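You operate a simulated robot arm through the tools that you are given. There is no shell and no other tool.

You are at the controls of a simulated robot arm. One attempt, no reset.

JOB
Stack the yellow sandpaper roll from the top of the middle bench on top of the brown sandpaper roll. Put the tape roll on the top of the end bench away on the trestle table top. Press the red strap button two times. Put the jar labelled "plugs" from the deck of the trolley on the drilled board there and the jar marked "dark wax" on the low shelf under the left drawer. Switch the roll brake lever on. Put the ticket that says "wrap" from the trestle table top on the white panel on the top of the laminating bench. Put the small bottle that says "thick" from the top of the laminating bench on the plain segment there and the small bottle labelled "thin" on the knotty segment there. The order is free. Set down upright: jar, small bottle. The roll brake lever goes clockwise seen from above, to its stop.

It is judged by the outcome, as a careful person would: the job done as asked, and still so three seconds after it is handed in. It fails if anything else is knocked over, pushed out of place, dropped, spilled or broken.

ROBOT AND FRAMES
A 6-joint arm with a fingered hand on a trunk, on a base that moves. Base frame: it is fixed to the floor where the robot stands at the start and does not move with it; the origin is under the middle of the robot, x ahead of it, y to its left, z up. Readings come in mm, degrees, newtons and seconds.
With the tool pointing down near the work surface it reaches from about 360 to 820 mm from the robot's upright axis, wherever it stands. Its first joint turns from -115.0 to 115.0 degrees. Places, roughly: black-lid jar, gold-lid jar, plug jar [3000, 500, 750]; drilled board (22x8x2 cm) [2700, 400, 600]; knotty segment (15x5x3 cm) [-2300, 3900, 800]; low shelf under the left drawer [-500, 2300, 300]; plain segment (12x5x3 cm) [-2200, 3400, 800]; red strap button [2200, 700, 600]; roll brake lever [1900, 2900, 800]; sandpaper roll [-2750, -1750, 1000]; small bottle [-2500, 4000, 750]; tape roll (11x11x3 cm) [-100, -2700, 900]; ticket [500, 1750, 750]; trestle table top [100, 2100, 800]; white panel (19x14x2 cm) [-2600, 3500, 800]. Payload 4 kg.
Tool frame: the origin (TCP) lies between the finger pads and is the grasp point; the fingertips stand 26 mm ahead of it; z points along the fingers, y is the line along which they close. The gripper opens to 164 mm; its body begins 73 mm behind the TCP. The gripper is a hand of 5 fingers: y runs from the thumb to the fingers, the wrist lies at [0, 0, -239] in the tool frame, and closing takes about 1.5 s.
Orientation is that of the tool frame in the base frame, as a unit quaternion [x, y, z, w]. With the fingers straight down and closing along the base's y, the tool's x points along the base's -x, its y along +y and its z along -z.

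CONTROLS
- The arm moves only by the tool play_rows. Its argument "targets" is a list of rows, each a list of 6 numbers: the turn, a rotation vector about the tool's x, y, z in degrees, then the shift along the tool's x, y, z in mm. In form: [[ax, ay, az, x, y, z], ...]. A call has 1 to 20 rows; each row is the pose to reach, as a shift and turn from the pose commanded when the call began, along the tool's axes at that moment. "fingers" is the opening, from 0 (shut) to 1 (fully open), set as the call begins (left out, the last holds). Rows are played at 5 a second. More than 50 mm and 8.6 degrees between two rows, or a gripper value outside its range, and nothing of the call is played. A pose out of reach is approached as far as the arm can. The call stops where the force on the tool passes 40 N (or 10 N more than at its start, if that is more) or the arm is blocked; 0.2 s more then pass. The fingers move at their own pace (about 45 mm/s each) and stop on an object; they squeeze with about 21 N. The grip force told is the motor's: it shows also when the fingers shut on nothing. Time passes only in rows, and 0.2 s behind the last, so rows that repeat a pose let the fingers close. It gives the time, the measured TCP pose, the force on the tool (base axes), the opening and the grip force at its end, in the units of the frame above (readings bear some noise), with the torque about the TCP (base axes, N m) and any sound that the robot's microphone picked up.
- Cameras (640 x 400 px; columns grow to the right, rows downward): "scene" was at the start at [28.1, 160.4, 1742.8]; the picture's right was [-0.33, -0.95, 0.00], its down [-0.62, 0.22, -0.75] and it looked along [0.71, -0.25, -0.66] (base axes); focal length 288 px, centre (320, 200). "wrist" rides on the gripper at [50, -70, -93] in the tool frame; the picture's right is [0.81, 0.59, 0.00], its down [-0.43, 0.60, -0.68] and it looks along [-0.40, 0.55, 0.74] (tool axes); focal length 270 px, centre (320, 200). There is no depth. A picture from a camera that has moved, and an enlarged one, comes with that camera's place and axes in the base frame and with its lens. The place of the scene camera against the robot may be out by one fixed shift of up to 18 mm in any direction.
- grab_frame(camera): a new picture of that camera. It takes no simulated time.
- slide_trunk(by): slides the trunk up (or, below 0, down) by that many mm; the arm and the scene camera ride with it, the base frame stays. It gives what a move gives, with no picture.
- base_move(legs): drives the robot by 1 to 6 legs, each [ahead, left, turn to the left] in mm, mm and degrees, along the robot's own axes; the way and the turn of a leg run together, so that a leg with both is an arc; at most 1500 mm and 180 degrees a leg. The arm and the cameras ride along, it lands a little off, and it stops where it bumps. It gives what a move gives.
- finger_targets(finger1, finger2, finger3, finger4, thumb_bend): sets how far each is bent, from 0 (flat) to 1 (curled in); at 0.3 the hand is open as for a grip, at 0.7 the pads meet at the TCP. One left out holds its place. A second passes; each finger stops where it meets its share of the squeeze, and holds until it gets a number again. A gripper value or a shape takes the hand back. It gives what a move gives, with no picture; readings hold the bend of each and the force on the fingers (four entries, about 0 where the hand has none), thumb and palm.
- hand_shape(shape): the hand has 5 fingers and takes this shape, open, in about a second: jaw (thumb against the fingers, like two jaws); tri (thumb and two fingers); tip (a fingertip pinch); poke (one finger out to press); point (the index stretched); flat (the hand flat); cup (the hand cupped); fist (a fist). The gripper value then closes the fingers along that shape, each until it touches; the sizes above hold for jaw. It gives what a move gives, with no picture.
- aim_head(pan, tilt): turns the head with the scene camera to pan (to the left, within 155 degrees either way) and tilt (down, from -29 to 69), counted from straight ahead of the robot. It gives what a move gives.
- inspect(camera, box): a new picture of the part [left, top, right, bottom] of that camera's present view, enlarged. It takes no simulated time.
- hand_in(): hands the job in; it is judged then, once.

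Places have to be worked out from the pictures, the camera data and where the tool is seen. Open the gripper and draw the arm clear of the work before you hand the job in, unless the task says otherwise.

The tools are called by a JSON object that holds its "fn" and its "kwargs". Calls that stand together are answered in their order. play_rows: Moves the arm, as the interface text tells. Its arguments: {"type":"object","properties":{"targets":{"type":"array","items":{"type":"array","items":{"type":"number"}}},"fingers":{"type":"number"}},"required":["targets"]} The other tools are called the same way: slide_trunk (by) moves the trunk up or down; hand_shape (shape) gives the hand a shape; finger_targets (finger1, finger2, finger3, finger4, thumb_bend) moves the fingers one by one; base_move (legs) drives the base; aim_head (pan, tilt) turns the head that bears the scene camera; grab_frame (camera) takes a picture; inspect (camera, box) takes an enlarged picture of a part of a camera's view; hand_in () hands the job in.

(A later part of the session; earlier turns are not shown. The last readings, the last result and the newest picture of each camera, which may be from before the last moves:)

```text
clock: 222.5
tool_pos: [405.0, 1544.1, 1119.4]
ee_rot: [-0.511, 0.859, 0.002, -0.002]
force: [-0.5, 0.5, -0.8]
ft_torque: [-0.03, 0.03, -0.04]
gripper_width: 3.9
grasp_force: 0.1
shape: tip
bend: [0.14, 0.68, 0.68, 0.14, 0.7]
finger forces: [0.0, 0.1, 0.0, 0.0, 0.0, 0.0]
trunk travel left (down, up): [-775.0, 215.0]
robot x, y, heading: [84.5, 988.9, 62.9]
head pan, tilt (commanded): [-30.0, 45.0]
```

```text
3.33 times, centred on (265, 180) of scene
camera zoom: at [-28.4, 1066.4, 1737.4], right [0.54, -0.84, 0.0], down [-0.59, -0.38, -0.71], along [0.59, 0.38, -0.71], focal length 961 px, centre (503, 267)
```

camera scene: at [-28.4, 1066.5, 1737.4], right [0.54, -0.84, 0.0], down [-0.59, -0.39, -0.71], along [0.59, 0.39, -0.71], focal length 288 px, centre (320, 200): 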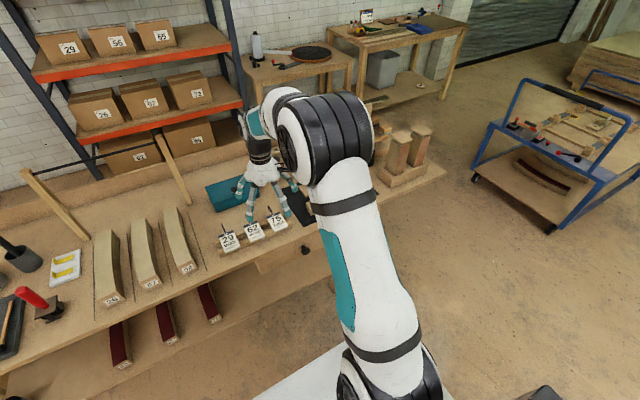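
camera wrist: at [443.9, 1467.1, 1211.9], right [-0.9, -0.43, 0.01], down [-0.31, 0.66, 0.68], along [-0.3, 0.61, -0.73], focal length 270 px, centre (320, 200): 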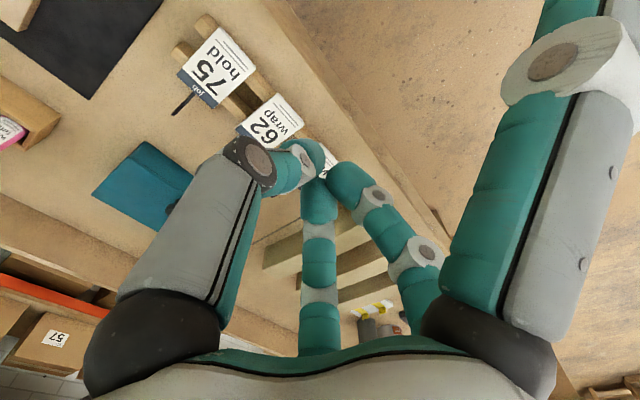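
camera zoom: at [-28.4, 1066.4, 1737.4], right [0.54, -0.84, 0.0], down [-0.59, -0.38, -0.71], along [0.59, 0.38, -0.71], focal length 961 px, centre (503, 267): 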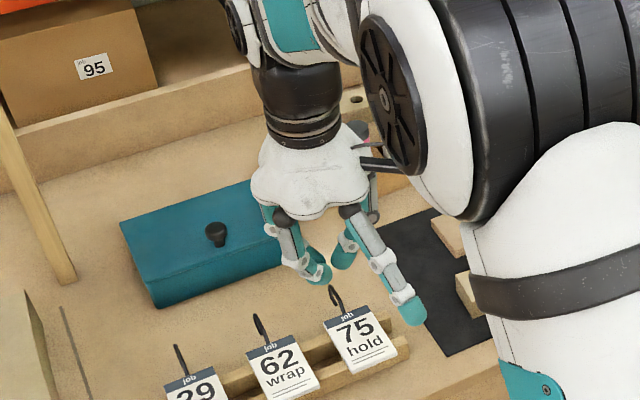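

The "tip" shape brings thumb and fingers 2, 3 together. I'll grip the card front-to-back with the thumb on my side: I move the base 100 mm forward and yaw the hand 90° so the thumb faces me.

{"fn": "base_move", "kwargs": {"legs": [[100, 0, 0]]}}

{"fn": "play_rows", "kwargs": {"targets": [[0, 0, 7.5, 0, 0, 0], [0, 0, 15, 0, 0, 0], [0, 0, 22.5, 0, 0, 0], [0, 0, 30, 0, 0, 0], [0, 0, 37.5, 0, 0, 0], [0, 0, 45, 0, 0, 0], [0, 0, 52.5, 0, 0, 0], [0, 0, 60, 0, 0, 0], [0, 0, 67.5, 0, 0, 0], [0, 0, 75, 0, 0, 0], [0, 0, 82.5, 0, 0, 0], [0, 0, 90, 0, 0, 0]]}}

{"fn": "finger_targets", "kwargs": {"finger1": 1.0, "finger2": 0.3, "finger3": 0.3, "finger4": 1.0, "thumb_bend": 0.3}}

{"fn": "grab_frame", "kwargs": {"camera": "wrist"}}

{"fn": "grab_frame", "kwargs": {"camera": "scene"}}

```text
clock: 223.6
tool_pos: [450.7, 1633.5, 1117.9]
ee_rot: [-0.511, 0.86, 0.002, -0.004]
force: [-0.1, 0.7, -0.6]
ft_torque: [-0.04, 0.04, -0.02]
gripper_width: 0.0
grasp_force: 20.4
shape: tip
bend: [0.27, 0.7, 0.7, 0.27, 0.7]
finger forces: [0.0, 0.0, 0.0, 0.0, 0.0, 0.0]
trunk travel left (down, up): [-775.0, 215.0]
robot x, y, heading: [132.8, 1073.7, 63.0]
head pan, tilt (commanded): [-30.0, 45.0]
```

```text
clock: 226.2
tool_pos: [448.9, 1631.0, 1119.0]
ee_rot: [0.248, 0.969, -0.001, -0.003]
force: [0.4, 0.1, -0.2]
ft_torque: [-0.04, 0.01, 0.01]
gripper_width: 0.0
grasp_force: 20.8
shape: tip
bend: [0.28, 0.7, 0.7, 0.28, 0.7]
finger forces: [0.1, 0.1, 0.0, 0.0, 0.1, 0.0]
trunk travel left (down, up): [-775.0, 215.0]
robot x, y, heading: [130.4, 1078.2, 62.8]
head pan, tilt (commanded): [-30.0, 45.0]
```

```text
clock: 227.2
tool_pos: [450.7, 1631.1, 1119.1]
ee_rot: [0.247, 0.969, 0.0, -0.004]
force: [-0.2, 0.8, -0.1]
ft_torque: [-0.02, 0.02, 0.02]
gripper_width: 76.3
grasp_force: 0.1
shape: fingers
bend: [0.74, 0.3, 0.3, 0.74, 0.3]
finger forces: [0.0, 0.0, 0.0, 0.0, 0.0, 0.1]
trunk travel left (down, up): [-775.0, 215.0]
robot x, y, heading: [130.6, 1079.1, 63.0]
head pan, tilt (commanded): [-30.0, 45.0]
```

```text
taken
camera wrist: at [373.9, 1596.3, 1213.0], right [-0.43, 0.9, 0.0], down [0.67, 0.31, 0.67], along [0.61, 0.29, -0.74], focal length 270 px, centre (320, 200)
```

wrist: 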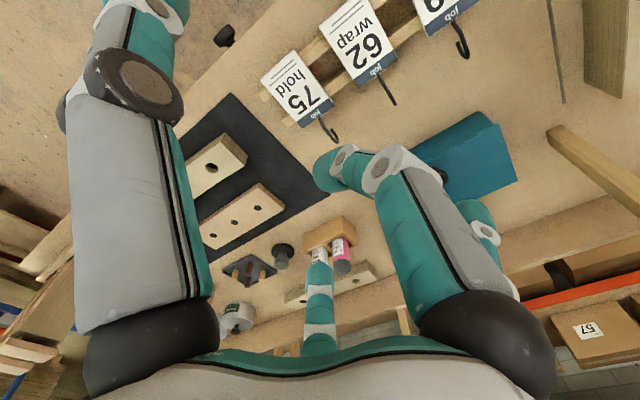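

```text
taken
camera scene: at [16.7, 1154.7, 1737.4], right [0.54, -0.84, 0.0], down [-0.59, -0.38, -0.71], along [0.59, 0.38, -0.71], focal length 288 px, centre (320, 200)
```

scene: 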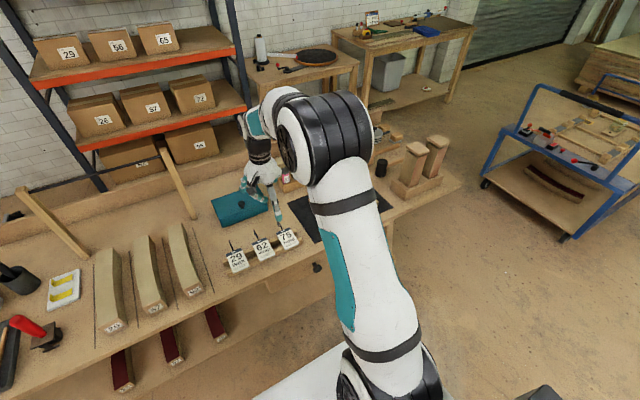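

The hand is yawed with the thumb toward me. The "wrap" card is at about (427, 1677, 818). I move above it at z≈950 for a closer look.

{"fn": "play_rows", "kwargs": {"targets": [[0, 0, 0, 14, 15, 40], [0, 0, 0, 29, 29, 80], [0, 0, 0, 43, 44, 120], [0, 0, 0, 43, 44, 165]]}}

{"fn": "grab_frame", "kwargs": {"camera": "wrist"}}

{"fn": "inspect", "kwargs": {"camera": "scene", "box": [205, 160, 325, 290]}}

```text
clock: 228.2
tool_pos: [434.2, 1693.2, 954.3]
ee_rot: [0.247, 0.969, 0.001, -0.003]
force: [-0.5, 1.1, -0.4]
ft_torque: [-0.05, 0.02, -0.01]
gripper_width: 76.1
grasp_force: 0.0
shape: fingers
bend: [0.74, 0.3, 0.3, 0.74, 0.3]
finger forces: [0.1, 0.0, 0.0, 0.0, 0.0, 0.0]
trunk travel left (down, up): [-775.0, 215.0]
robot x, y, heading: [134.4, 1078.1, 62.7]
head pan, tilt (commanded): [-30.0, 45.0]
```

```text
taken
camera wrist: at [358.1, 1656.6, 1048.2], right [-0.43, 0.9, 0.01], down [0.67, 0.31, 0.67], along [0.61, 0.29, -0.74], focal length 270 px, centre (320, 200)
```

wrist: 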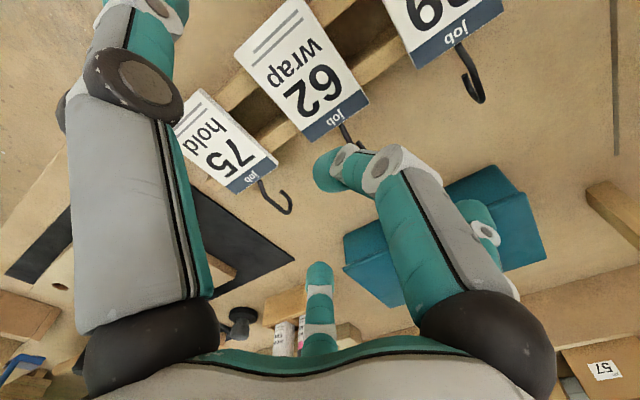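

```text
3.08 times, centred on (265, 225) of scene
camera zoom: at [17.1, 1155.1, 1737.5], right [0.54, -0.84, 0.0], down [-0.59, -0.38, -0.71], along [0.59, 0.38, -0.71], focal length 887 px, centre (489, 123)
```

zoom: 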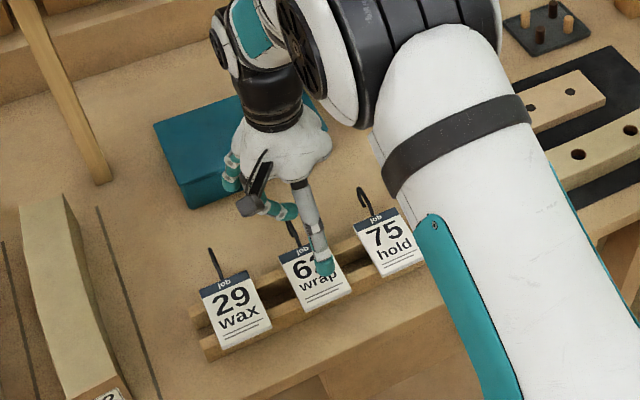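

The card is at (425.5, 1674, ~828). I flatten fingers 1 and 4 so they stay above the neighbouring cards, pre-shape the others, and descend to z≈885 for a check.

{"fn": "finger_targets", "kwargs": {"finger1": 0, "finger2": 0.33, "finger3": 0.33, "finger4": 0, "thumb_bend": 0.3}}

{"fn": "finger_targets", "kwargs": {"finger1": 0, "finger4": 0}}

{"fn": "play_rows", "kwargs": {"targets": [[0, 0, 0, -1.4, -5.7, 30], [0, 0, 0, -1.4, -5.7, 69]]}}

{"fn": "grab_frame", "kwargs": {"camera": "wrist"}}

{"fn": "inspect", "kwargs": {"camera": "scene", "box": [215, 190, 315, 280]}}

```text
clock: 229.2
tool_pos: [433.7, 1692.1, 954.8]
ee_rot: [0.247, 0.969, 0.0, -0.004]
force: [-0.5, -0.6, -0.3]
ft_torque: [0.02, 0.03, -0.03]
gripper_width: 109.7
grasp_force: 0.0
shape: fingers
bend: [0.01, 0.33, 0.33, 0.01, 0.3]
finger forces: [0.0, 0.1, 0.1, 0.0, 0.0, 0.1]
trunk travel left (down, up): [-775.0, 215.0]
robot x, y, heading: [130.0, 1074.6, 63.1]
head pan, tilt (commanded): [-30.0, 45.0]
```

```text
clock: 230.2
tool_pos: [434.7, 1691.2, 954.7]
ee_rot: [0.247, 0.969, 0.0, -0.004]
force: [0.5, -0.2, 0.0]
ft_torque: [0.01, -0.01, -0.06]
gripper_width: 109.9
grasp_force: 0.2
shape: fingers
bend: [0.01, 0.33, 0.33, 0.01, 0.3]
finger forces: [0.0, 0.0, 0.0, 0.0, 0.1, 0.0]
trunk travel left (down, up): [-775.0, 215.0]
robot x, y, heading: [132.2, 1080.2, 63.0]
head pan, tilt (commanded): [-30.0, 45.0]
```

```text
clock: 230.8
tool_pos: [432.5, 1688.3, 886.6]
ee_rot: [0.247, 0.969, 0.0, -0.003]
force: [0.4, 0.2, 0.4]
ft_torque: [-0.06, 0.0, -0.02]
gripper_width: 109.6
grasp_force: 0.0
shape: fingers
bend: [0.01, 0.33, 0.33, 0.01, 0.3]
finger forces: [0.1, 0.0, 0.0, 0.0, 0.0, 0.0]
trunk travel left (down, up): [-775.0, 215.0]
robot x, y, heading: [132.1, 1075.3, 63.0]
head pan, tilt (commanded): [-30.0, 45.0]
```

```text
taken
camera wrist: at [356.6, 1652.6, 980.3], right [-0.43, 0.9, 0.0], down [0.67, 0.31, 0.67], along [0.61, 0.29, -0.74], focal length 270 px, centre (320, 200)
```

wrist: 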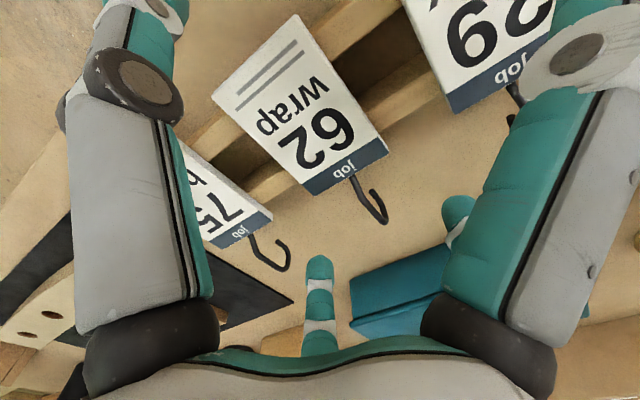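

```text
4.44 times, centred on (265, 235) of scene
camera zoom: at [17.0, 1155.6, 1737.4], right [0.54, -0.84, 0.0], down [-0.59, -0.39, -0.71], along [0.59, 0.38, -0.71], focal length 1281 px, centre (564, 44)
```

zoom: 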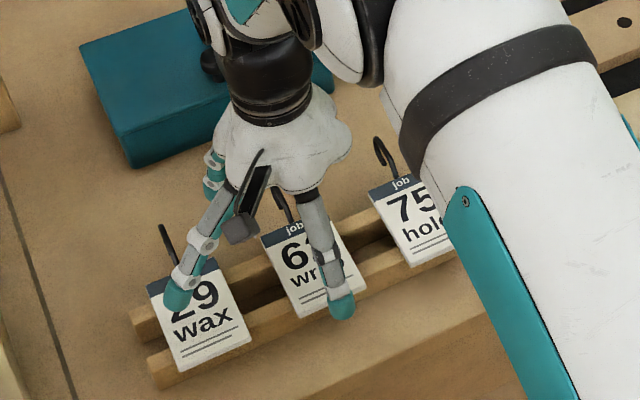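

Measured edges: the card spans y from −57 to +35 in the tool frame. I shift 8 mm further back, then lower so the fingertips sit just below card level.

{"fn": "play_rows", "kwargs": {"targets": [[0, 0, 0, 0, 8, 0], [0, 0, 0, 0, 8, 14], [0, 0, 0, 0, 8, 28]]}}

{"fn": "grab_frame", "kwargs": {"camera": "wrist"}}

{"fn": "inspect", "kwargs": {"camera": "scene", "box": [215, 190, 315, 280]}}

```text
clock: 231.6
tool_pos: [435.2, 1693.0, 857.5]
ee_rot: [0.246, 0.969, 0.0, -0.004]
force: [-0.9, 0.4, 0.5]
ft_torque: [0.01, -0.04, 0.02]
gripper_width: 110.1
grasp_force: 0.1
shape: fingers
bend: [0.01, 0.33, 0.33, 0.01, 0.3]
finger forces: [0.0, 0.0, 0.0, 0.0, 0.0, 0.1]
trunk travel left (down, up): [-775.0, 215.0]
robot x, y, heading: [131.8, 1078.7, 63.1]
head pan, tilt (commanded): [-30.0, 45.0]
```

```text
taken
camera wrist: at [358.5, 1657.4, 951.5], right [-0.43, 0.9, 0.01], down [0.67, 0.31, 0.67], along [0.61, 0.29, -0.74], focal length 270 px, centre (320, 200)
```

wrist: 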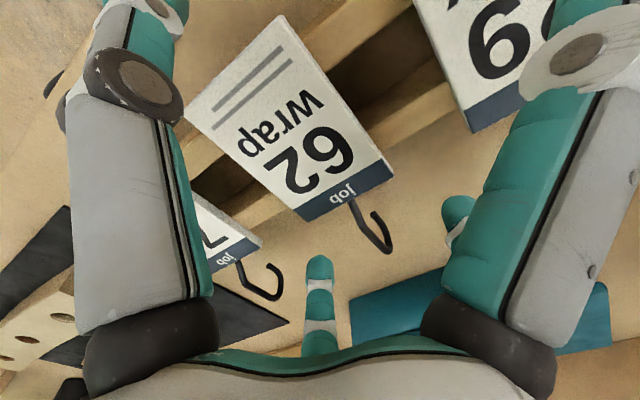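

```text
4.44 times, centred on (265, 235) of scene
camera zoom: at [16.8, 1155.0, 1737.4], right [0.54, -0.84, 0.0], down [-0.59, -0.38, -0.71], along [0.59, 0.38, -0.71], focal length 1281 px, centre (564, 44)
```

zoom: 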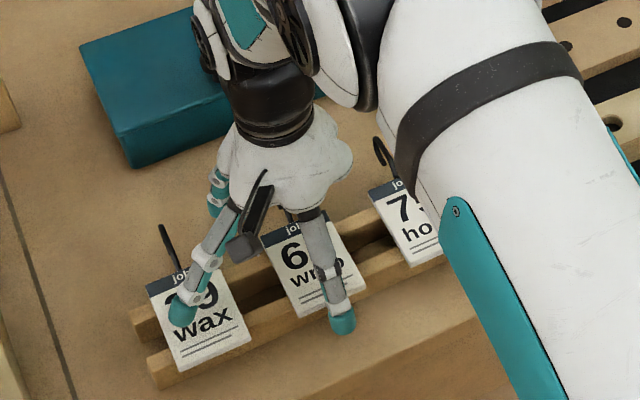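

Tips are at card level in front and behind. I bring thumb and fingers 2, 3 close to the card edges.

{"fn": "finger_targets", "kwargs": {"finger2": 0.44, "finger3": 0.44, "thumb_bend": 0.36}}

{"fn": "grab_frame", "kwargs": {"camera": "wrist"}}

{"fn": "inspect", "kwargs": {"camera": "scene", "box": [215, 190, 315, 280]}}

```text
clock: 232.6
tool_pos: [434.4, 1691.8, 858.4]
ee_rot: [0.247, 0.969, 0.0, -0.003]
force: [0.3, 0.4, 0.3]
ft_torque: [0.0, 0.04, -0.01]
gripper_width: 106.1
grasp_force: 0.0
shape: fingers
bend: [0.01, 0.44, 0.44, 0.01, 0.36]
finger forces: [0.0, 0.0, 0.1, 0.1, 0.0, 0.0]
trunk travel left (down, up): [-775.0, 215.0]
robot x, y, heading: [131.6, 1077.3, 62.9]
head pan, tilt (commanded): [-30.0, 45.0]
```

```text
taken
camera wrist: at [358.4, 1657.1, 951.8], right [-0.43, 0.9, 0.0], down [0.67, 0.31, 0.67], along [0.61, 0.29, -0.74], focal length 270 px, centre (320, 200)
```

wrist: 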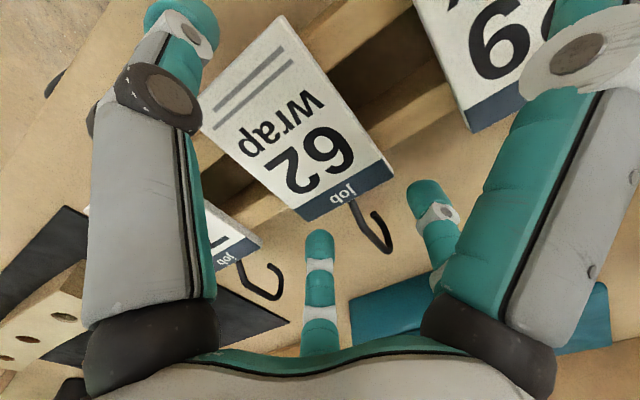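

```text
4.44 times, centred on (265, 235) of scene
camera zoom: at [16.7, 1154.7, 1737.4], right [0.54, -0.84, 0.0], down [-0.59, -0.38, -0.71], along [0.59, 0.38, -0.71], focal length 1281 px, centre (564, 44)
```

zoom: 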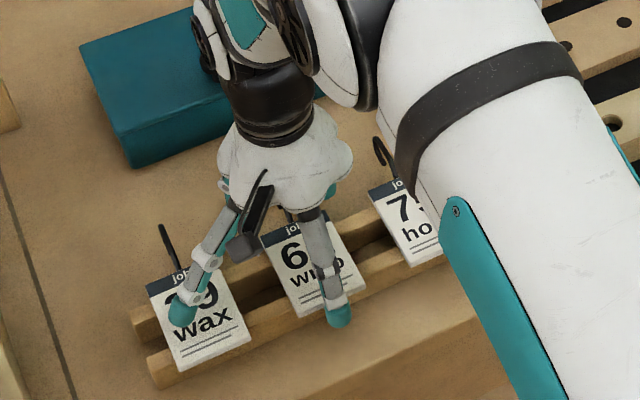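

The card level seems nearer z≈838, so the tips are deeper than needed. I raise 9 mm, then close fingers 2, 3 to near contact.

{"fn": "play_rows", "kwargs": {"targets": [[0, 0, 0, 0, 0, -5], [0, 0, 0, 0, 0, -9]]}}

{"fn": "finger_targets", "kwargs": {"finger2": 0.48, "finger3": 0.48, "thumb_bend": 0.39}}

{"fn": "grab_frame", "kwargs": {"camera": "wrist"}}

```text
clock: 233.2
tool_pos: [435.4, 1690.5, 865.9]
ee_rot: [0.247, 0.969, 0.0, -0.004]
force: [0.3, 0.2, -0.2]
ft_torque: [0.02, -0.03, -0.05]
gripper_width: 106.0
grasp_force: 0.0
shape: fingers
bend: [0.01, 0.44, 0.44, 0.01, 0.36]
finger forces: [0.0, 0.0, 0.0, 0.1, 0.1, 0.0]
trunk travel left (down, up): [-775.0, 215.0]
robot x, y, heading: [135.3, 1075.8, 63.0]
head pan, tilt (commanded): [-30.0, 45.0]
```

```text
clock: 234.2
tool_pos: [434.6, 1692.3, 866.2]
ee_rot: [0.247, 0.969, -0.001, -0.003]
force: [-0.2, 0.1, 0.0]
ft_torque: [0.02, 0.03, 0.01]
gripper_width: 104.5
grasp_force: 0.0
shape: fingers
bend: [0.01, 0.48, 0.48, 0.01, 0.39]
finger forces: [0.0, 0.0, 0.1, 0.0, 0.1, 0.0]
trunk travel left (down, up): [-775.0, 215.0]
robot x, y, heading: [135.5, 1074.1, 62.8]
head pan, tilt (commanded): [-30.0, 45.0]
```

```text
taken
camera wrist: at [358.4, 1656.9, 959.8], right [-0.43, 0.9, 0.0], down [0.67, 0.31, 0.67], along [0.61, 0.29, -0.74], focal length 270 px, centre (320, 200)
```

wrist: 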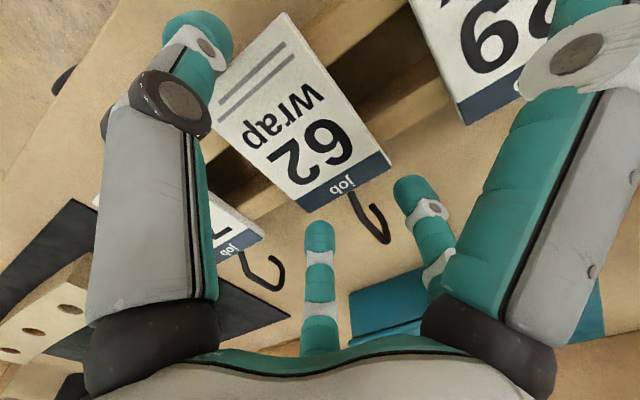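

Still no contact; I close a bit further while watching forces.

{"fn": "finger_targets", "kwargs": {"finger2": 0.52, "finger3": 0.52, "thumb_bend": 0.43}}

{"fn": "grab_frame", "kwargs": {"camera": "wrist"}}

{"fn": "inspect", "kwargs": {"camera": "scene", "box": [215, 190, 315, 280]}}

```text
clock: 235.2
tool_pos: [435.3, 1692.5, 865.9]
ee_rot: [0.247, 0.969, 0.0, -0.003]
force: [-0.2, 0.7, 0.6]
ft_torque: [-0.05, 0.0, 0.01]
gripper_width: 102.7
grasp_force: 1.0
shape: fingers
bend: [0.01, 0.51, 0.51, 0.01, 0.42]
finger forces: [0.1, 0.5, 0.9, 0.0, 1.2, 0.0]
trunk travel left (down, up): [-775.0, 215.0]
robot x, y, heading: [132.0, 1075.0, 63.0]
head pan, tilt (commanded): [-30.0, 45.0]
```

```text
taken
camera wrist: at [358.4, 1656.9, 959.9], right [-0.43, 0.9, 0.0], down [0.67, 0.31, 0.67], along [0.61, 0.29, -0.74], focal length 270 px, centre (320, 200)
```

wrist: 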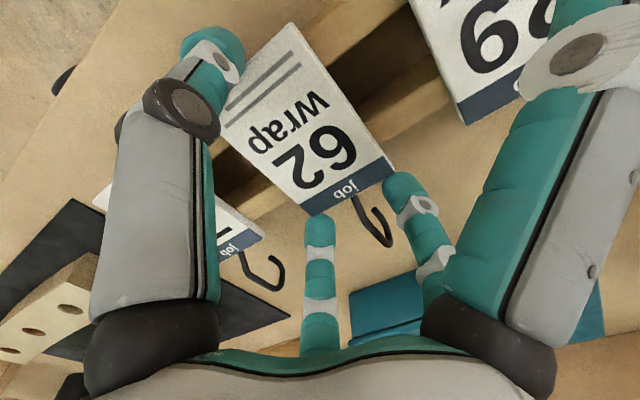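

```text
4.44 times, centred on (265, 235) of scene
camera zoom: at [16.7, 1154.7, 1737.4], right [0.54, -0.84, 0.0], down [-0.59, -0.38, -0.71], along [0.59, 0.38, -0.71], focal length 1281 px, centre (564, 44)
```

zoom: 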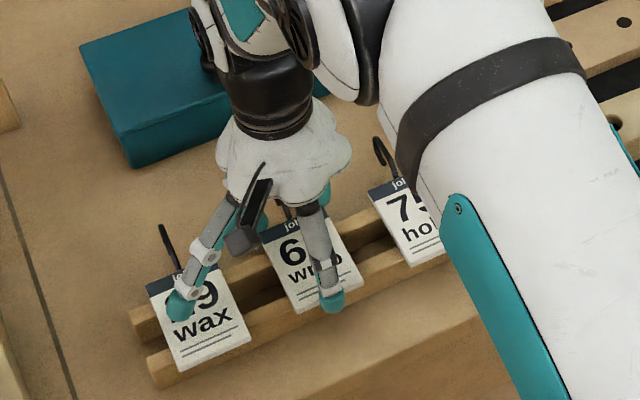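

All three touch the card now (≈1 N each). I squeeze a little more for a firm hold.

{"fn": "finger_targets", "kwargs": {"finger2": 0.56, "finger3": 0.56, "thumb_bend": 0.48}}

{"fn": "grab_frame", "kwargs": {"camera": "wrist"}}

```text
clock: 236.2
tool_pos: [435.2, 1692.6, 866.4]
ee_rot: [0.247, 0.969, 0.0, -0.003]
force: [0.3, -0.4, 3.8]
ft_torque: [-0.15, 0.04, 0.01]
gripper_width: 102.8
grasp_force: 7.3
shape: fingers
bend: [0.01, 0.53, 0.52, 0.01, 0.44]
finger forces: [0.1, 3.2, 3.6, 0.1, 7.5, 0.0]
trunk travel left (down, up): [-775.0, 215.0]
robot x, y, heading: [136.4, 1077.5, 62.9]
head pan, tilt (commanded): [-30.0, 45.0]
```

```text
taken
camera wrist: at [358.3, 1656.8, 960.1], right [-0.43, 0.9, 0.01], down [0.67, 0.31, 0.67], along [0.61, 0.29, -0.74], focal length 270 px, centre (320, 200)
```

wrist: 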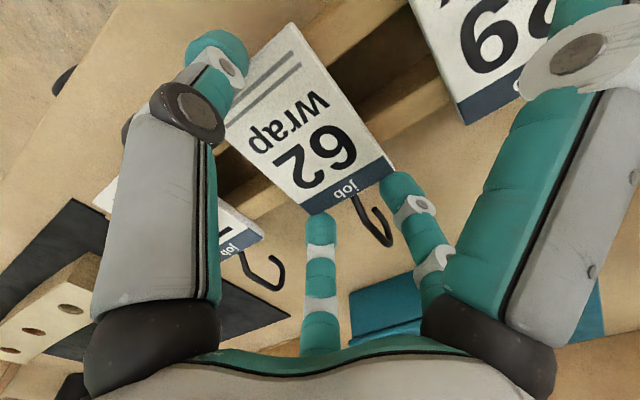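

Grip holds at about 7 N. I tighten slightly and lift gently.

{"fn": "finger_targets", "kwargs": {"finger2": 0.6, "finger3": 0.6, "thumb_bend": 0.54}}

{"fn": "play_rows", "kwargs": {"targets": [[0, 0, 0, 0, 0, -4], [0, 0, 0, 0, 0, -10], [0, 0, 0, 0, 0, -20]]}}

{"fn": "grab_frame", "kwargs": {"camera": "wrist"}}

{"fn": "inspect", "kwargs": {"camera": "scene", "box": [215, 190, 315, 280]}}

```text
clock: 237.2
tool_pos: [434.4, 1691.5, 867.0]
ee_rot: [0.247, 0.969, 0.0, -0.003]
force: [-2.3, -2.9, 8.6]
ft_torque: [-0.44, 0.26, 0.0]
gripper_width: 102.5
grasp_force: 13.6
shape: fingers
bend: [0.01, 0.53, 0.52, 0.01, 0.46]
finger forces: [0.1, 5.2, 5.4, 0.0, 16.0, 0.0]
trunk travel left (down, up): [-775.0, 215.0]
robot x, y, heading: [132.5, 1078.6, 63.0]
head pan, tilt (commanded): [-30.0, 45.0]
```

```text
clock: 238.0
tool_pos: [435.3, 1691.0, 885.3]
ee_rot: [0.248, 0.969, 0.0, -0.004]
force: [0.0, -0.1, -0.3]
ft_torque: [0.01, 0.01, 0.0]
gripper_width: 100.7
grasp_force: 9.6
shape: fingers
bend: [0.01, 0.54, 0.53, 0.01, 0.49]
finger forces: [0.0, 4.0, 4.1, 0.1, 11.3, 0.0]
trunk travel left (down, up): [-775.0, 215.0]
robot x, y, heading: [132.0, 1075.6, 62.8]
head pan, tilt (commanded): [-30.0, 45.0]
```

```text
taken
camera wrist: at [359.0, 1656.1, 979.7], right [-0.43, 0.9, 0.0], down [0.67, 0.31, 0.67], along [0.61, 0.29, -0.74], focal length 270 px, centre (320, 200)
```

wrist: 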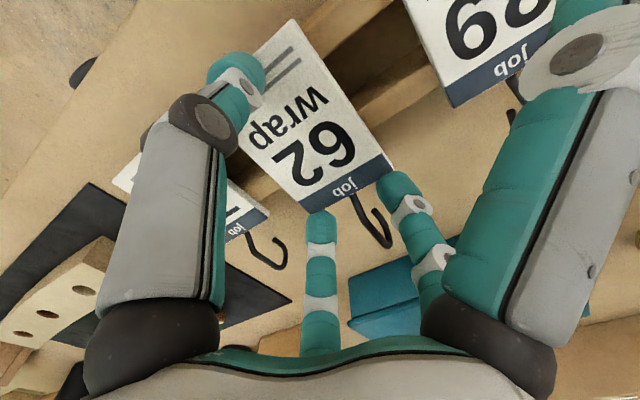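

```text
4.44 times, centred on (265, 235) of scene
camera zoom: at [16.7, 1154.7, 1737.3], right [0.54, -0.84, 0.0], down [-0.59, -0.38, -0.71], along [0.59, 0.38, -0.71], focal length 1281 px, centre (564, 44)
```

zoom: 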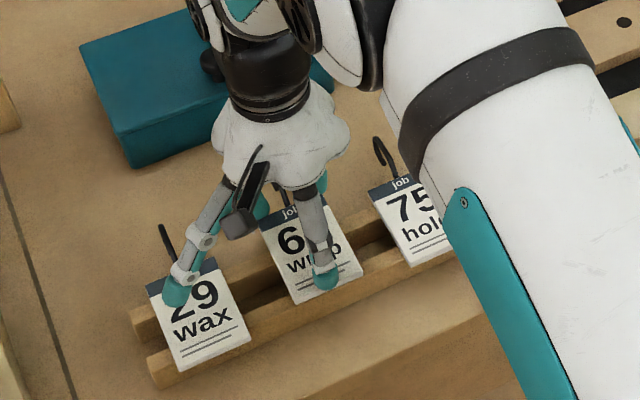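

The card seems to have risen with the hand, but I want to see whether the thumb still holds its front edge. I zoom closer.

{"fn": "inspect", "kwargs": {"camera": "scene", "box": [265, 225, 305, 265]}}

{"fn": "inspect", "kwargs": {"camera": "wrist", "box": [190, 10, 420, 240]}}

```text
10.00 times, centred on (285, 245) of scene
camera zoom: at [16.7, 1154.7, 1737.3], right [0.54, -0.84, 0.0], down [-0.59, -0.38, -0.71], along [0.59, 0.38, -0.71], focal length 2883 px, centre (670, -250)
```

zoom: 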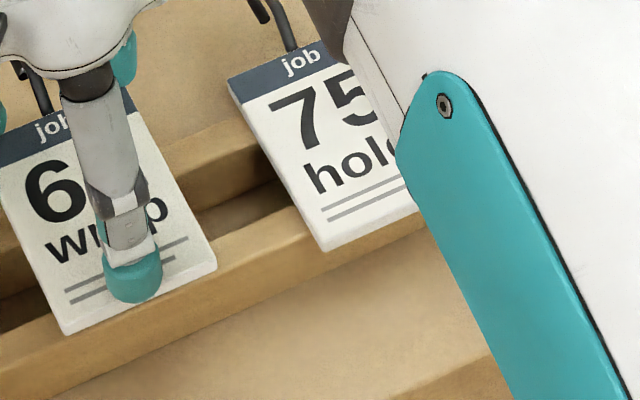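

```text
1.74 times, centred on (305, 125) of wrist
camera zoom: at [359.0, 1656.1, 979.7], right [-0.43, 0.9, 0.0], down [0.67, 0.31, 0.67], along [0.61, 0.29, -0.74], focal length 470 px, centre (346, 330)
```

zoom: 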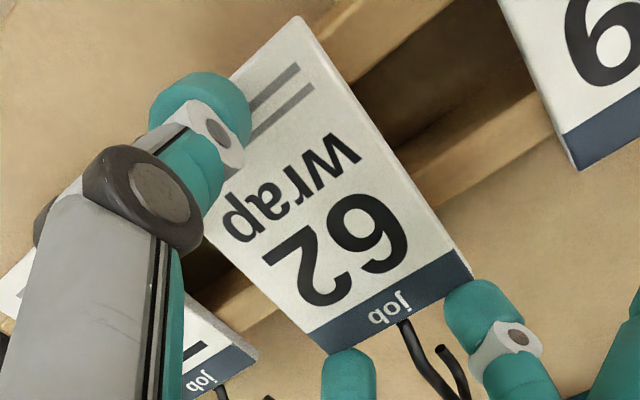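

The card is lifted, but gripped right at the fingertips' ends. I set it back on the rails, open slightly, go ~10 mm deeper, and regrip for a secure hold.

{"fn": "play_rows", "kwargs": {"targets": [[0, 0, 0, 0, 0, 8], [0, 0, 0, 0, 0, 16], [0, 0, 0, 0, 0, 19]]}}

{"fn": "finger_targets", "kwargs": {"finger2": 0.48, "finger3": 0.48, "thumb_bend": 0.37}}

{"fn": "grab_frame", "kwargs": {"camera": "wrist"}}

{"fn": "inspect", "kwargs": {"camera": "scene", "box": [225, 205, 305, 275]}}

```text
clock: 238.8
tool_pos: [434.2, 1693.3, 870.1]
ee_rot: [0.247, 0.969, 0.002, -0.003]
force: [0.6, -0.1, 21.5]
ft_torque: [-1.01, 0.52, 0.06]
gripper_width: 101.2
grasp_force: 16.7
shape: fingers
bend: [0.01, 0.54, 0.53, 0.01, 0.49]
finger forces: [0.0, 4.3, 4.2, 0.0, 25.4, 0.1]
trunk travel left (down, up): [-775.0, 215.0]
robot x, y, heading: [131.9, 1075.8, 63.1]
head pan, tilt (commanded): [-30.0, 45.0]
```

```text
clock: 239.8
tool_pos: [434.5, 1693.4, 866.8]
ee_rot: [0.247, 0.969, 0.0, -0.004]
force: [-0.3, 0.1, 0.3]
ft_torque: [-0.01, -0.01, 0.01]
gripper_width: 105.5
grasp_force: 0.1
shape: fingers
bend: [0.01, 0.48, 0.48, 0.01, 0.37]
finger forces: [0.0, 0.0, 0.0, 0.0, 0.1, 0.0]
trunk travel left (down, up): [-775.0, 215.0]
robot x, y, heading: [134.9, 1077.1, 63.0]
head pan, tilt (commanded): [-30.0, 45.0]
```

```text
taken
camera wrist: at [358.1, 1657.2, 960.8], right [-0.43, 0.9, 0.0], down [0.67, 0.31, 0.67], along [0.61, 0.29, -0.74], focal length 270 px, centre (320, 200)
```

wrist: 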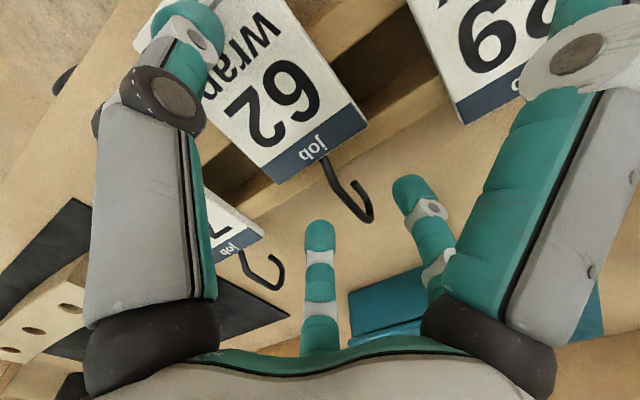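

```text
5.71 times, centred on (265, 240) of scene
camera zoom: at [16.7, 1154.9, 1737.4], right [0.54, -0.84, 0.0], down [-0.59, -0.38, -0.71], along [0.59, 0.38, -0.71], focal length 1647 px, centre (634, -29)
```

zoom: 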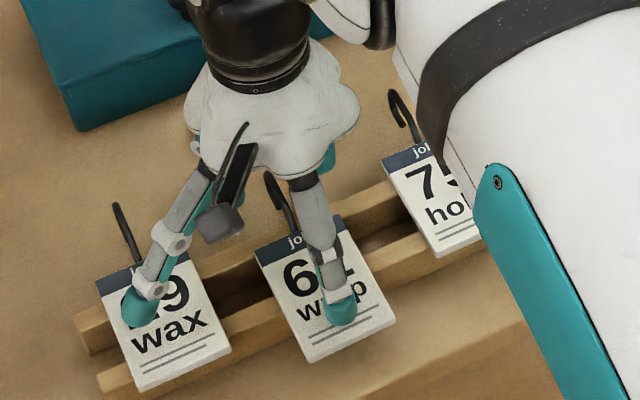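

The thumb dragged the card about 26 mm toward me on opening; it still lies across both rails. I raise, open the fingers, shift so that the thumb is in front of the card, and look.

{"fn": "play_rows", "kwargs": {"targets": [[0, 0, 0, 0, 0, -15], [0, 0, 0, 0, 0, -45]]}}

{"fn": "finger_targets", "kwargs": {"finger2": 0.3, "finger3": 0.3, "thumb_bend": 0.3}}

{"fn": "play_rows", "kwargs": {"targets": [[0, 0, 0, 2, -26, 0], [0, 0, 0, 2, -26, 0]]}}

{"fn": "grab_frame", "kwargs": {"camera": "wrist"}}

{"fn": "inspect", "kwargs": {"camera": "scene", "box": [225, 205, 305, 275]}}

```text
clock: 240.4
tool_pos: [434.7, 1692.1, 913.8]
ee_rot: [0.247, 0.969, 0.0, -0.004]
force: [-1.0, 0.3, 0.5]
ft_torque: [0.01, -0.02, -0.02]
gripper_width: 105.2
grasp_force: 0.0
shape: fingers
bend: [0.01, 0.48, 0.48, 0.01, 0.37]
finger forces: [0.0, 0.1, 0.0, 0.0, 0.1, 0.0]
trunk travel left (down, up): [-775.0, 215.0]
robot x, y, heading: [132.1, 1075.9, 62.9]
head pan, tilt (commanded): [-30.0, 45.0]
```

```text
clock: 241.4
tool_pos: [434.2, 1692.8, 912.4]
ee_rot: [0.247, 0.969, 0.0, -0.004]
force: [-0.1, 0.0, 0.2]
ft_torque: [0.0, 0.0, -0.01]
gripper_width: 109.8
grasp_force: 0.1
shape: fingers
bend: [0.01, 0.3, 0.3, 0.01, 0.3]
finger forces: [0.0, 0.0, 0.1, 0.0, 0.0, 0.1]
trunk travel left (down, up): [-775.0, 215.0]
robot x, y, heading: [130.4, 1077.9, 63.1]
head pan, tilt (commanded): [-30.0, 45.0]
```

```text
clock: 242.0
tool_pos: [420.7, 1670.6, 911.8]
ee_rot: [0.246, 0.969, 0.001, -0.003]
force: [0.4, -0.9, 0.2]
ft_torque: [-0.03, -0.01, 0.02]
gripper_width: 109.9
grasp_force: 0.0
shape: fingers
bend: [0.01, 0.3, 0.3, 0.01, 0.3]
finger forces: [0.1, 0.1, 0.0, 0.0, 0.0, 0.0]
trunk travel left (down, up): [-775.0, 215.0]
robot x, y, heading: [135.5, 1077.5, 62.9]
head pan, tilt (commanded): [-30.0, 45.0]
```

```text
taken
camera wrist: at [344.1, 1635.5, 1005.2], right [-0.43, 0.9, 0.0], down [0.67, 0.31, 0.67], along [0.61, 0.29, -0.74], focal length 270 px, centre (320, 200)
```

wrist: 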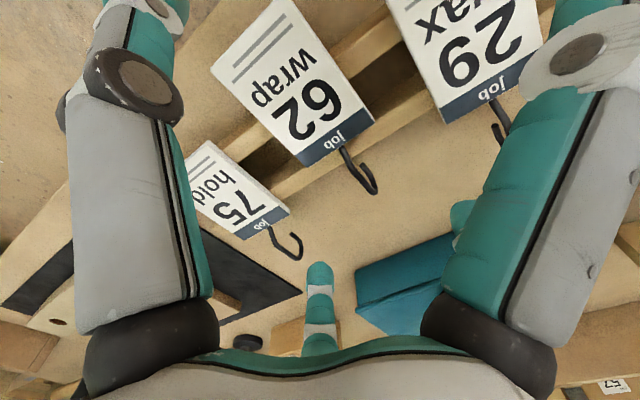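

```text
5.71 times, centred on (265, 240) of scene
camera zoom: at [17.0, 1155.2, 1737.4], right [0.54, -0.84, 0.0], down [-0.59, -0.39, -0.71], along [0.59, 0.38, -0.71], focal length 1647 px, centre (634, -29)
```

zoom: 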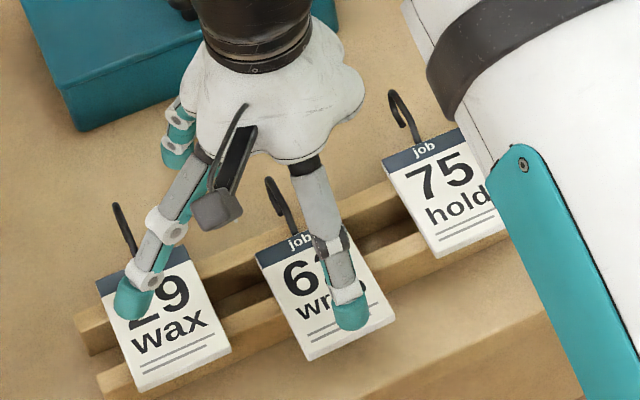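

The card lies from y≈−64 to +25 of the tool. I shift 6 mm more toward me and lower with the thumb in front of and the fingers behind the card.

{"fn": "play_rows", "kwargs": {"targets": [[0, 0, 0, 1, -6, 0], [0, 0, 0, 1, -6, 25], [0, 0, 0, 1, -6, 45], [0, 0, 0, 1, -6, 56]]}}

{"fn": "grab_frame", "kwargs": {"camera": "wrist"}}

{"fn": "inspect", "kwargs": {"camera": "scene", "box": [225, 205, 305, 275]}}

```text
clock: 243.0
tool_pos: [416.8, 1664.9, 855.7]
ee_rot: [0.247, 0.969, 0.0, -0.004]
force: [0.4, 1.5, -0.1]
ft_torque: [-0.01, -0.05, -0.04]
gripper_width: 110.0
grasp_force: 0.1
shape: fingers
bend: [0.01, 0.3, 0.3, 0.01, 0.3]
finger forces: [0.0, 0.1, 0.1, 0.0, 0.1, 0.0]
trunk travel left (down, up): [-775.0, 215.0]
robot x, y, heading: [134.5, 1077.7, 63.2]
head pan, tilt (commanded): [-30.0, 45.0]
```

```text
taken
camera wrist: at [340.0, 1630.5, 949.8], right [-0.43, 0.9, 0.0], down [0.67, 0.31, 0.67], along [0.61, 0.29, -0.74], focal length 270 px, centre (320, 200)
```

wrist: 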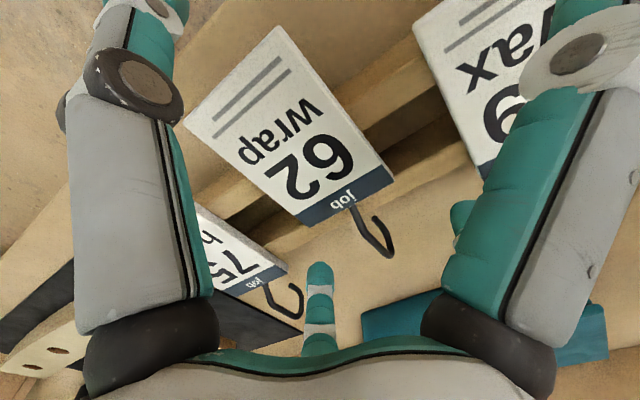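

```text
5.71 times, centred on (265, 240) of scene
camera zoom: at [16.8, 1155.0, 1737.4], right [0.54, -0.84, 0.0], down [-0.59, -0.38, -0.71], along [0.59, 0.38, -0.71], focal length 1647 px, centre (634, -29)
```

zoom: 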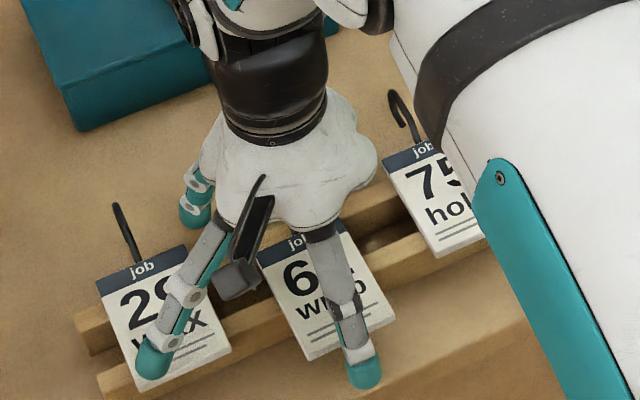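

The thumb is well in front of and below the card's front edge. I push the card back toward its original place with the thumb.

{"fn": "play_rows", "kwargs": {"targets": [[0, 0, 0, 0, 10, 0], [0, 0, 0, 0, 18, 0], [0, 0, 0, 0, 26, 0], [0, 0, 0, 0, 33, 0]]}}

{"fn": "grab_frame", "kwargs": {"camera": "wrist"}}

{"fn": "inspect", "kwargs": {"camera": "scene", "box": [225, 205, 305, 275]}}

```text
clock: 244.0
tool_pos: [433.2, 1695.0, 855.6]
ee_rot: [0.247, 0.969, 0.0, -0.003]
force: [0.2, -0.3, -0.7]
ft_torque: [0.02, -0.01, 0.0]
gripper_width: 109.6
grasp_force: 0.1
shape: fingers
bend: [0.01, 0.3, 0.3, 0.01, 0.3]
finger forces: [0.1, 0.0, 0.1, 0.0, 0.0, 0.0]
trunk travel left (down, up): [-775.0, 215.0]
robot x, y, heading: [132.1, 1079.3, 62.8]
head pan, tilt (commanded): [-30.0, 45.0]
```

```text
taken
camera wrist: at [356.0, 1659.8, 949.5], right [-0.43, 0.9, 0.0], down [0.67, 0.31, 0.67], along [0.61, 0.29, -0.74], focal length 270 px, centre (320, 200)
```

wrist: 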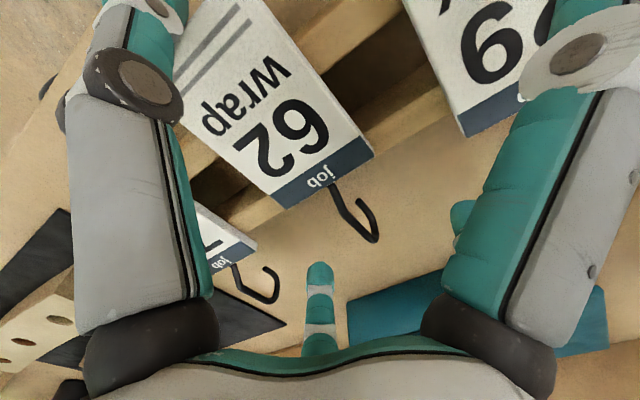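

```text
5.71 times, centred on (265, 240) of scene
camera zoom: at [16.7, 1154.9, 1737.4], right [0.54, -0.84, 0.0], down [-0.59, -0.38, -0.71], along [0.59, 0.38, -0.71], focal length 1647 px, centre (634, -29)
```

zoom: 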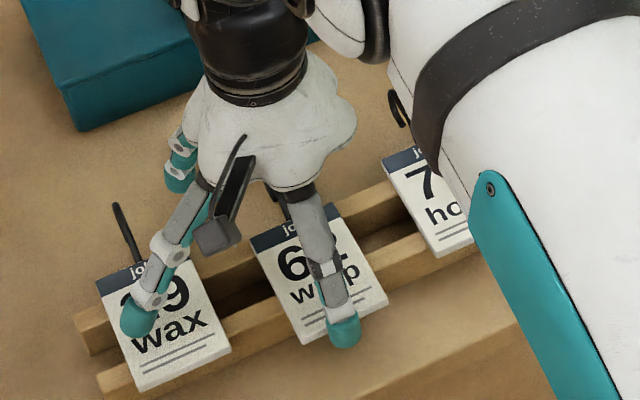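

The card moved back ~15 mm; about 16 mm more restores it. I push further.

{"fn": "play_rows", "kwargs": {"targets": [[0, 0, 0, 0, 6, 0], [0, 0, 0, 0, 12, 0], [0, 0, 0, 0, 17, 0]]}}

{"fn": "grab_frame", "kwargs": {"camera": "wrist"}}

{"fn": "inspect", "kwargs": {"camera": "scene", "box": [225, 205, 305, 275]}}

```text
clock: 244.8
tool_pos: [440.4, 1709.8, 855.6]
ee_rot: [0.247, 0.969, 0.0, -0.003]
force: [-0.3, 0.5, 0.4]
ft_torque: [0.03, 0.01, 0.01]
gripper_width: 110.0
grasp_force: 0.1
shape: fingers
bend: [0.01, 0.3, 0.3, 0.01, 0.3]
finger forces: [0.0, 0.0, 0.0, 0.0, 0.0, 0.0]
trunk travel left (down, up): [-775.0, 215.0]
robot x, y, heading: [131.5, 1077.6, 63.1]
head pan, tilt (commanded): [-30.0, 45.0]
```

```text
taken
camera wrist: at [363.8, 1674.7, 949.7], right [-0.43, 0.9, 0.0], down [0.67, 0.32, 0.67], along [0.61, 0.29, -0.74], focal length 270 px, centre (320, 200)
```

wrist: 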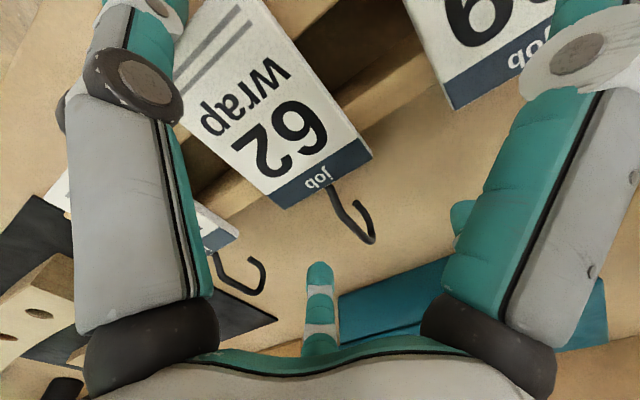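

```text
5.71 times, centred on (265, 240) of scene
camera zoom: at [16.7, 1154.8, 1737.4], right [0.54, -0.84, 0.0], down [-0.59, -0.38, -0.71], along [0.59, 0.38, -0.71], focal length 1647 px, centre (634, -29)
```

zoom: 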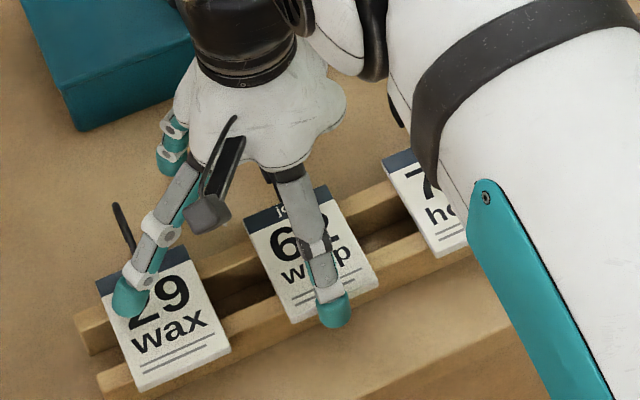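

The card is back at its original place. I back the hand 12 mm toward me so fingers 2, 3 meet the rear edge at a good spot, and pre-close.

{"fn": "play_rows", "kwargs": {"targets": [[0, 0, 0, 0, -6, 0], [0, 0, 0, 0, -12, 0]]}}

{"fn": "finger_targets", "kwargs": {"finger2": 0.54, "finger3": 0.54, "thumb_bend": 0.34}}

{"fn": "grab_frame", "kwargs": {"camera": "wrist"}}

{"fn": "inspect", "kwargs": {"camera": "scene", "box": [225, 205, 305, 275]}}

```text
clock: 245.4
tool_pos: [434.2, 1700.0, 856.2]
ee_rot: [0.247, 0.969, 0.0, -0.004]
force: [0.5, 0.0, 0.0]
ft_torque: [0.04, 0.01, -0.04]
gripper_width: 109.9
grasp_force: 0.1
shape: fingers
bend: [0.01, 0.3, 0.3, 0.01, 0.3]
finger forces: [0.1, 0.1, 0.0, 0.0, 0.0, 0.0]
trunk travel left (down, up): [-775.0, 215.0]
robot x, y, heading: [131.8, 1075.1, 62.9]
head pan, tilt (commanded): [-30.0, 45.0]
```

```text
clock: 246.4
tool_pos: [433.8, 1700.1, 856.4]
ee_rot: [0.247, 0.969, 0.0, -0.004]
force: [-0.4, -0.5, -0.2]
ft_torque: [0.01, -0.02, -0.03]
gripper_width: 107.1
grasp_force: 0.1
shape: fingers
bend: [0.01, 0.54, 0.54, 0.01, 0.34]
finger forces: [0.0, 0.1, 0.1, 0.0, 0.0, 0.0]
trunk travel left (down, up): [-775.0, 215.0]
robot x, y, heading: [133.0, 1077.1, 62.8]
head pan, tilt (commanded): [-30.0, 45.0]
```

```text
taken
camera wrist: at [358.1, 1664.6, 949.9], right [-0.43, 0.9, 0.0], down [0.67, 0.31, 0.67], along [0.61, 0.29, -0.74], focal length 270 px, centre (320, 200)
```

wrist: 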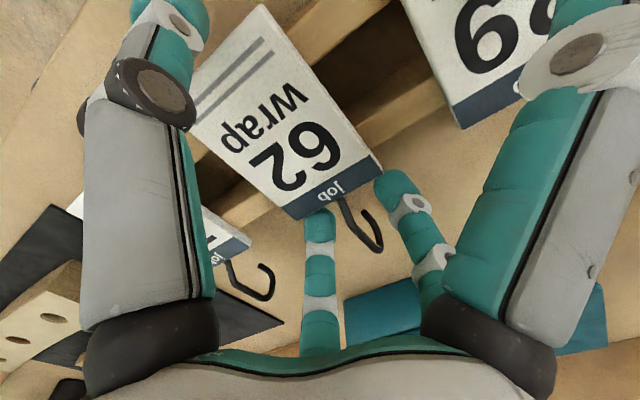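

```text
5.71 times, centred on (265, 240) of scene
camera zoom: at [16.7, 1154.7, 1737.4], right [0.54, -0.84, 0.0], down [-0.59, -0.38, -0.71], along [0.59, 0.38, -0.71], focal length 1647 px, centre (634, -29)
```

zoom: 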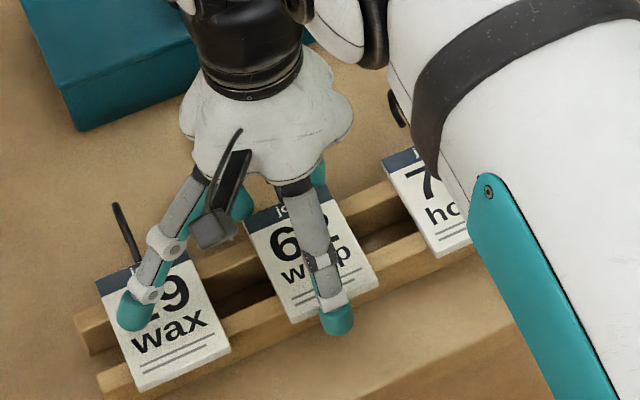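

Good alignment: fingers 2 and 3 flank the hook just behind the rear edge. I close to contact.

{"fn": "finger_targets", "kwargs": {"finger2": 0.58, "finger3": 0.58, "thumb_bend": 0.4}}

{"fn": "finger_targets", "kwargs": {"finger2": 0.61, "finger3": 0.61, "thumb_bend": 0.46}}

{"fn": "grab_frame", "kwargs": {"camera": "wrist"}}

{"fn": "inspect", "kwargs": {"camera": "scene", "box": [225, 205, 305, 275]}}

```text
clock: 247.4
tool_pos: [434.2, 1700.1, 856.6]
ee_rot: [0.247, 0.969, 0.0, -0.003]
force: [0.0, -0.8, 0.3]
ft_torque: [-0.08, 0.03, -0.01]
gripper_width: 104.9
grasp_force: 2.7
shape: fingers
bend: [0.01, 0.56, 0.56, 0.01, 0.38]
finger forces: [0.0, 1.0, 1.2, 0.1, 2.5, 0.0]
trunk travel left (down, up): [-775.0, 215.0]
robot x, y, heading: [131.7, 1080.4, 63.1]
head pan, tilt (commanded): [-30.0, 45.0]
```

```text
clock: 248.4
tool_pos: [434.7, 1699.8, 856.1]
ee_rot: [0.246, 0.969, 0.0, -0.003]
force: [-0.8, -1.2, 3.0]
ft_torque: [-0.2, 0.12, -0.01]
gripper_width: 104.4
grasp_force: 9.3
shape: fingers
bend: [0.01, 0.57, 0.57, 0.01, 0.4]
finger forces: [0.1, 4.1, 4.4, 0.0, 9.9, 0.1]
trunk travel left (down, up): [-775.0, 215.0]
robot x, y, heading: [132.4, 1076.1, 62.9]
head pan, tilt (commanded): [-30.0, 45.0]
```

```text
taken
camera wrist: at [358.0, 1664.3, 950.2], right [-0.43, 0.9, 0.01], down [0.67, 0.31, 0.67], along [0.61, 0.29, -0.74], focal length 270 px, centre (320, 200)
```

wrist: 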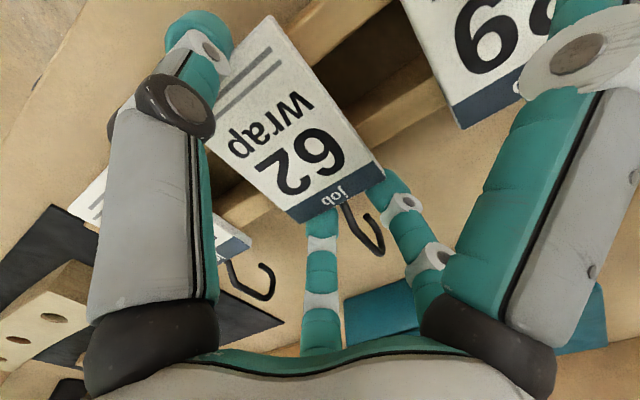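

```text
5.71 times, centred on (265, 240) of scene
camera zoom: at [16.4, 1154.2, 1737.4], right [0.54, -0.84, 0.0], down [-0.59, -0.38, -0.71], along [0.59, 0.38, -0.71], focal length 1647 px, centre (634, -29)
```

zoom: 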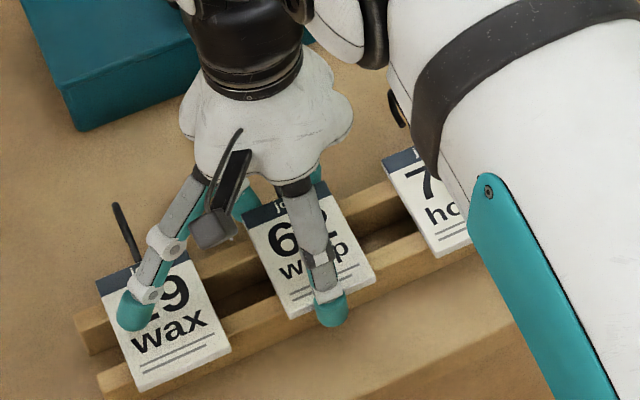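

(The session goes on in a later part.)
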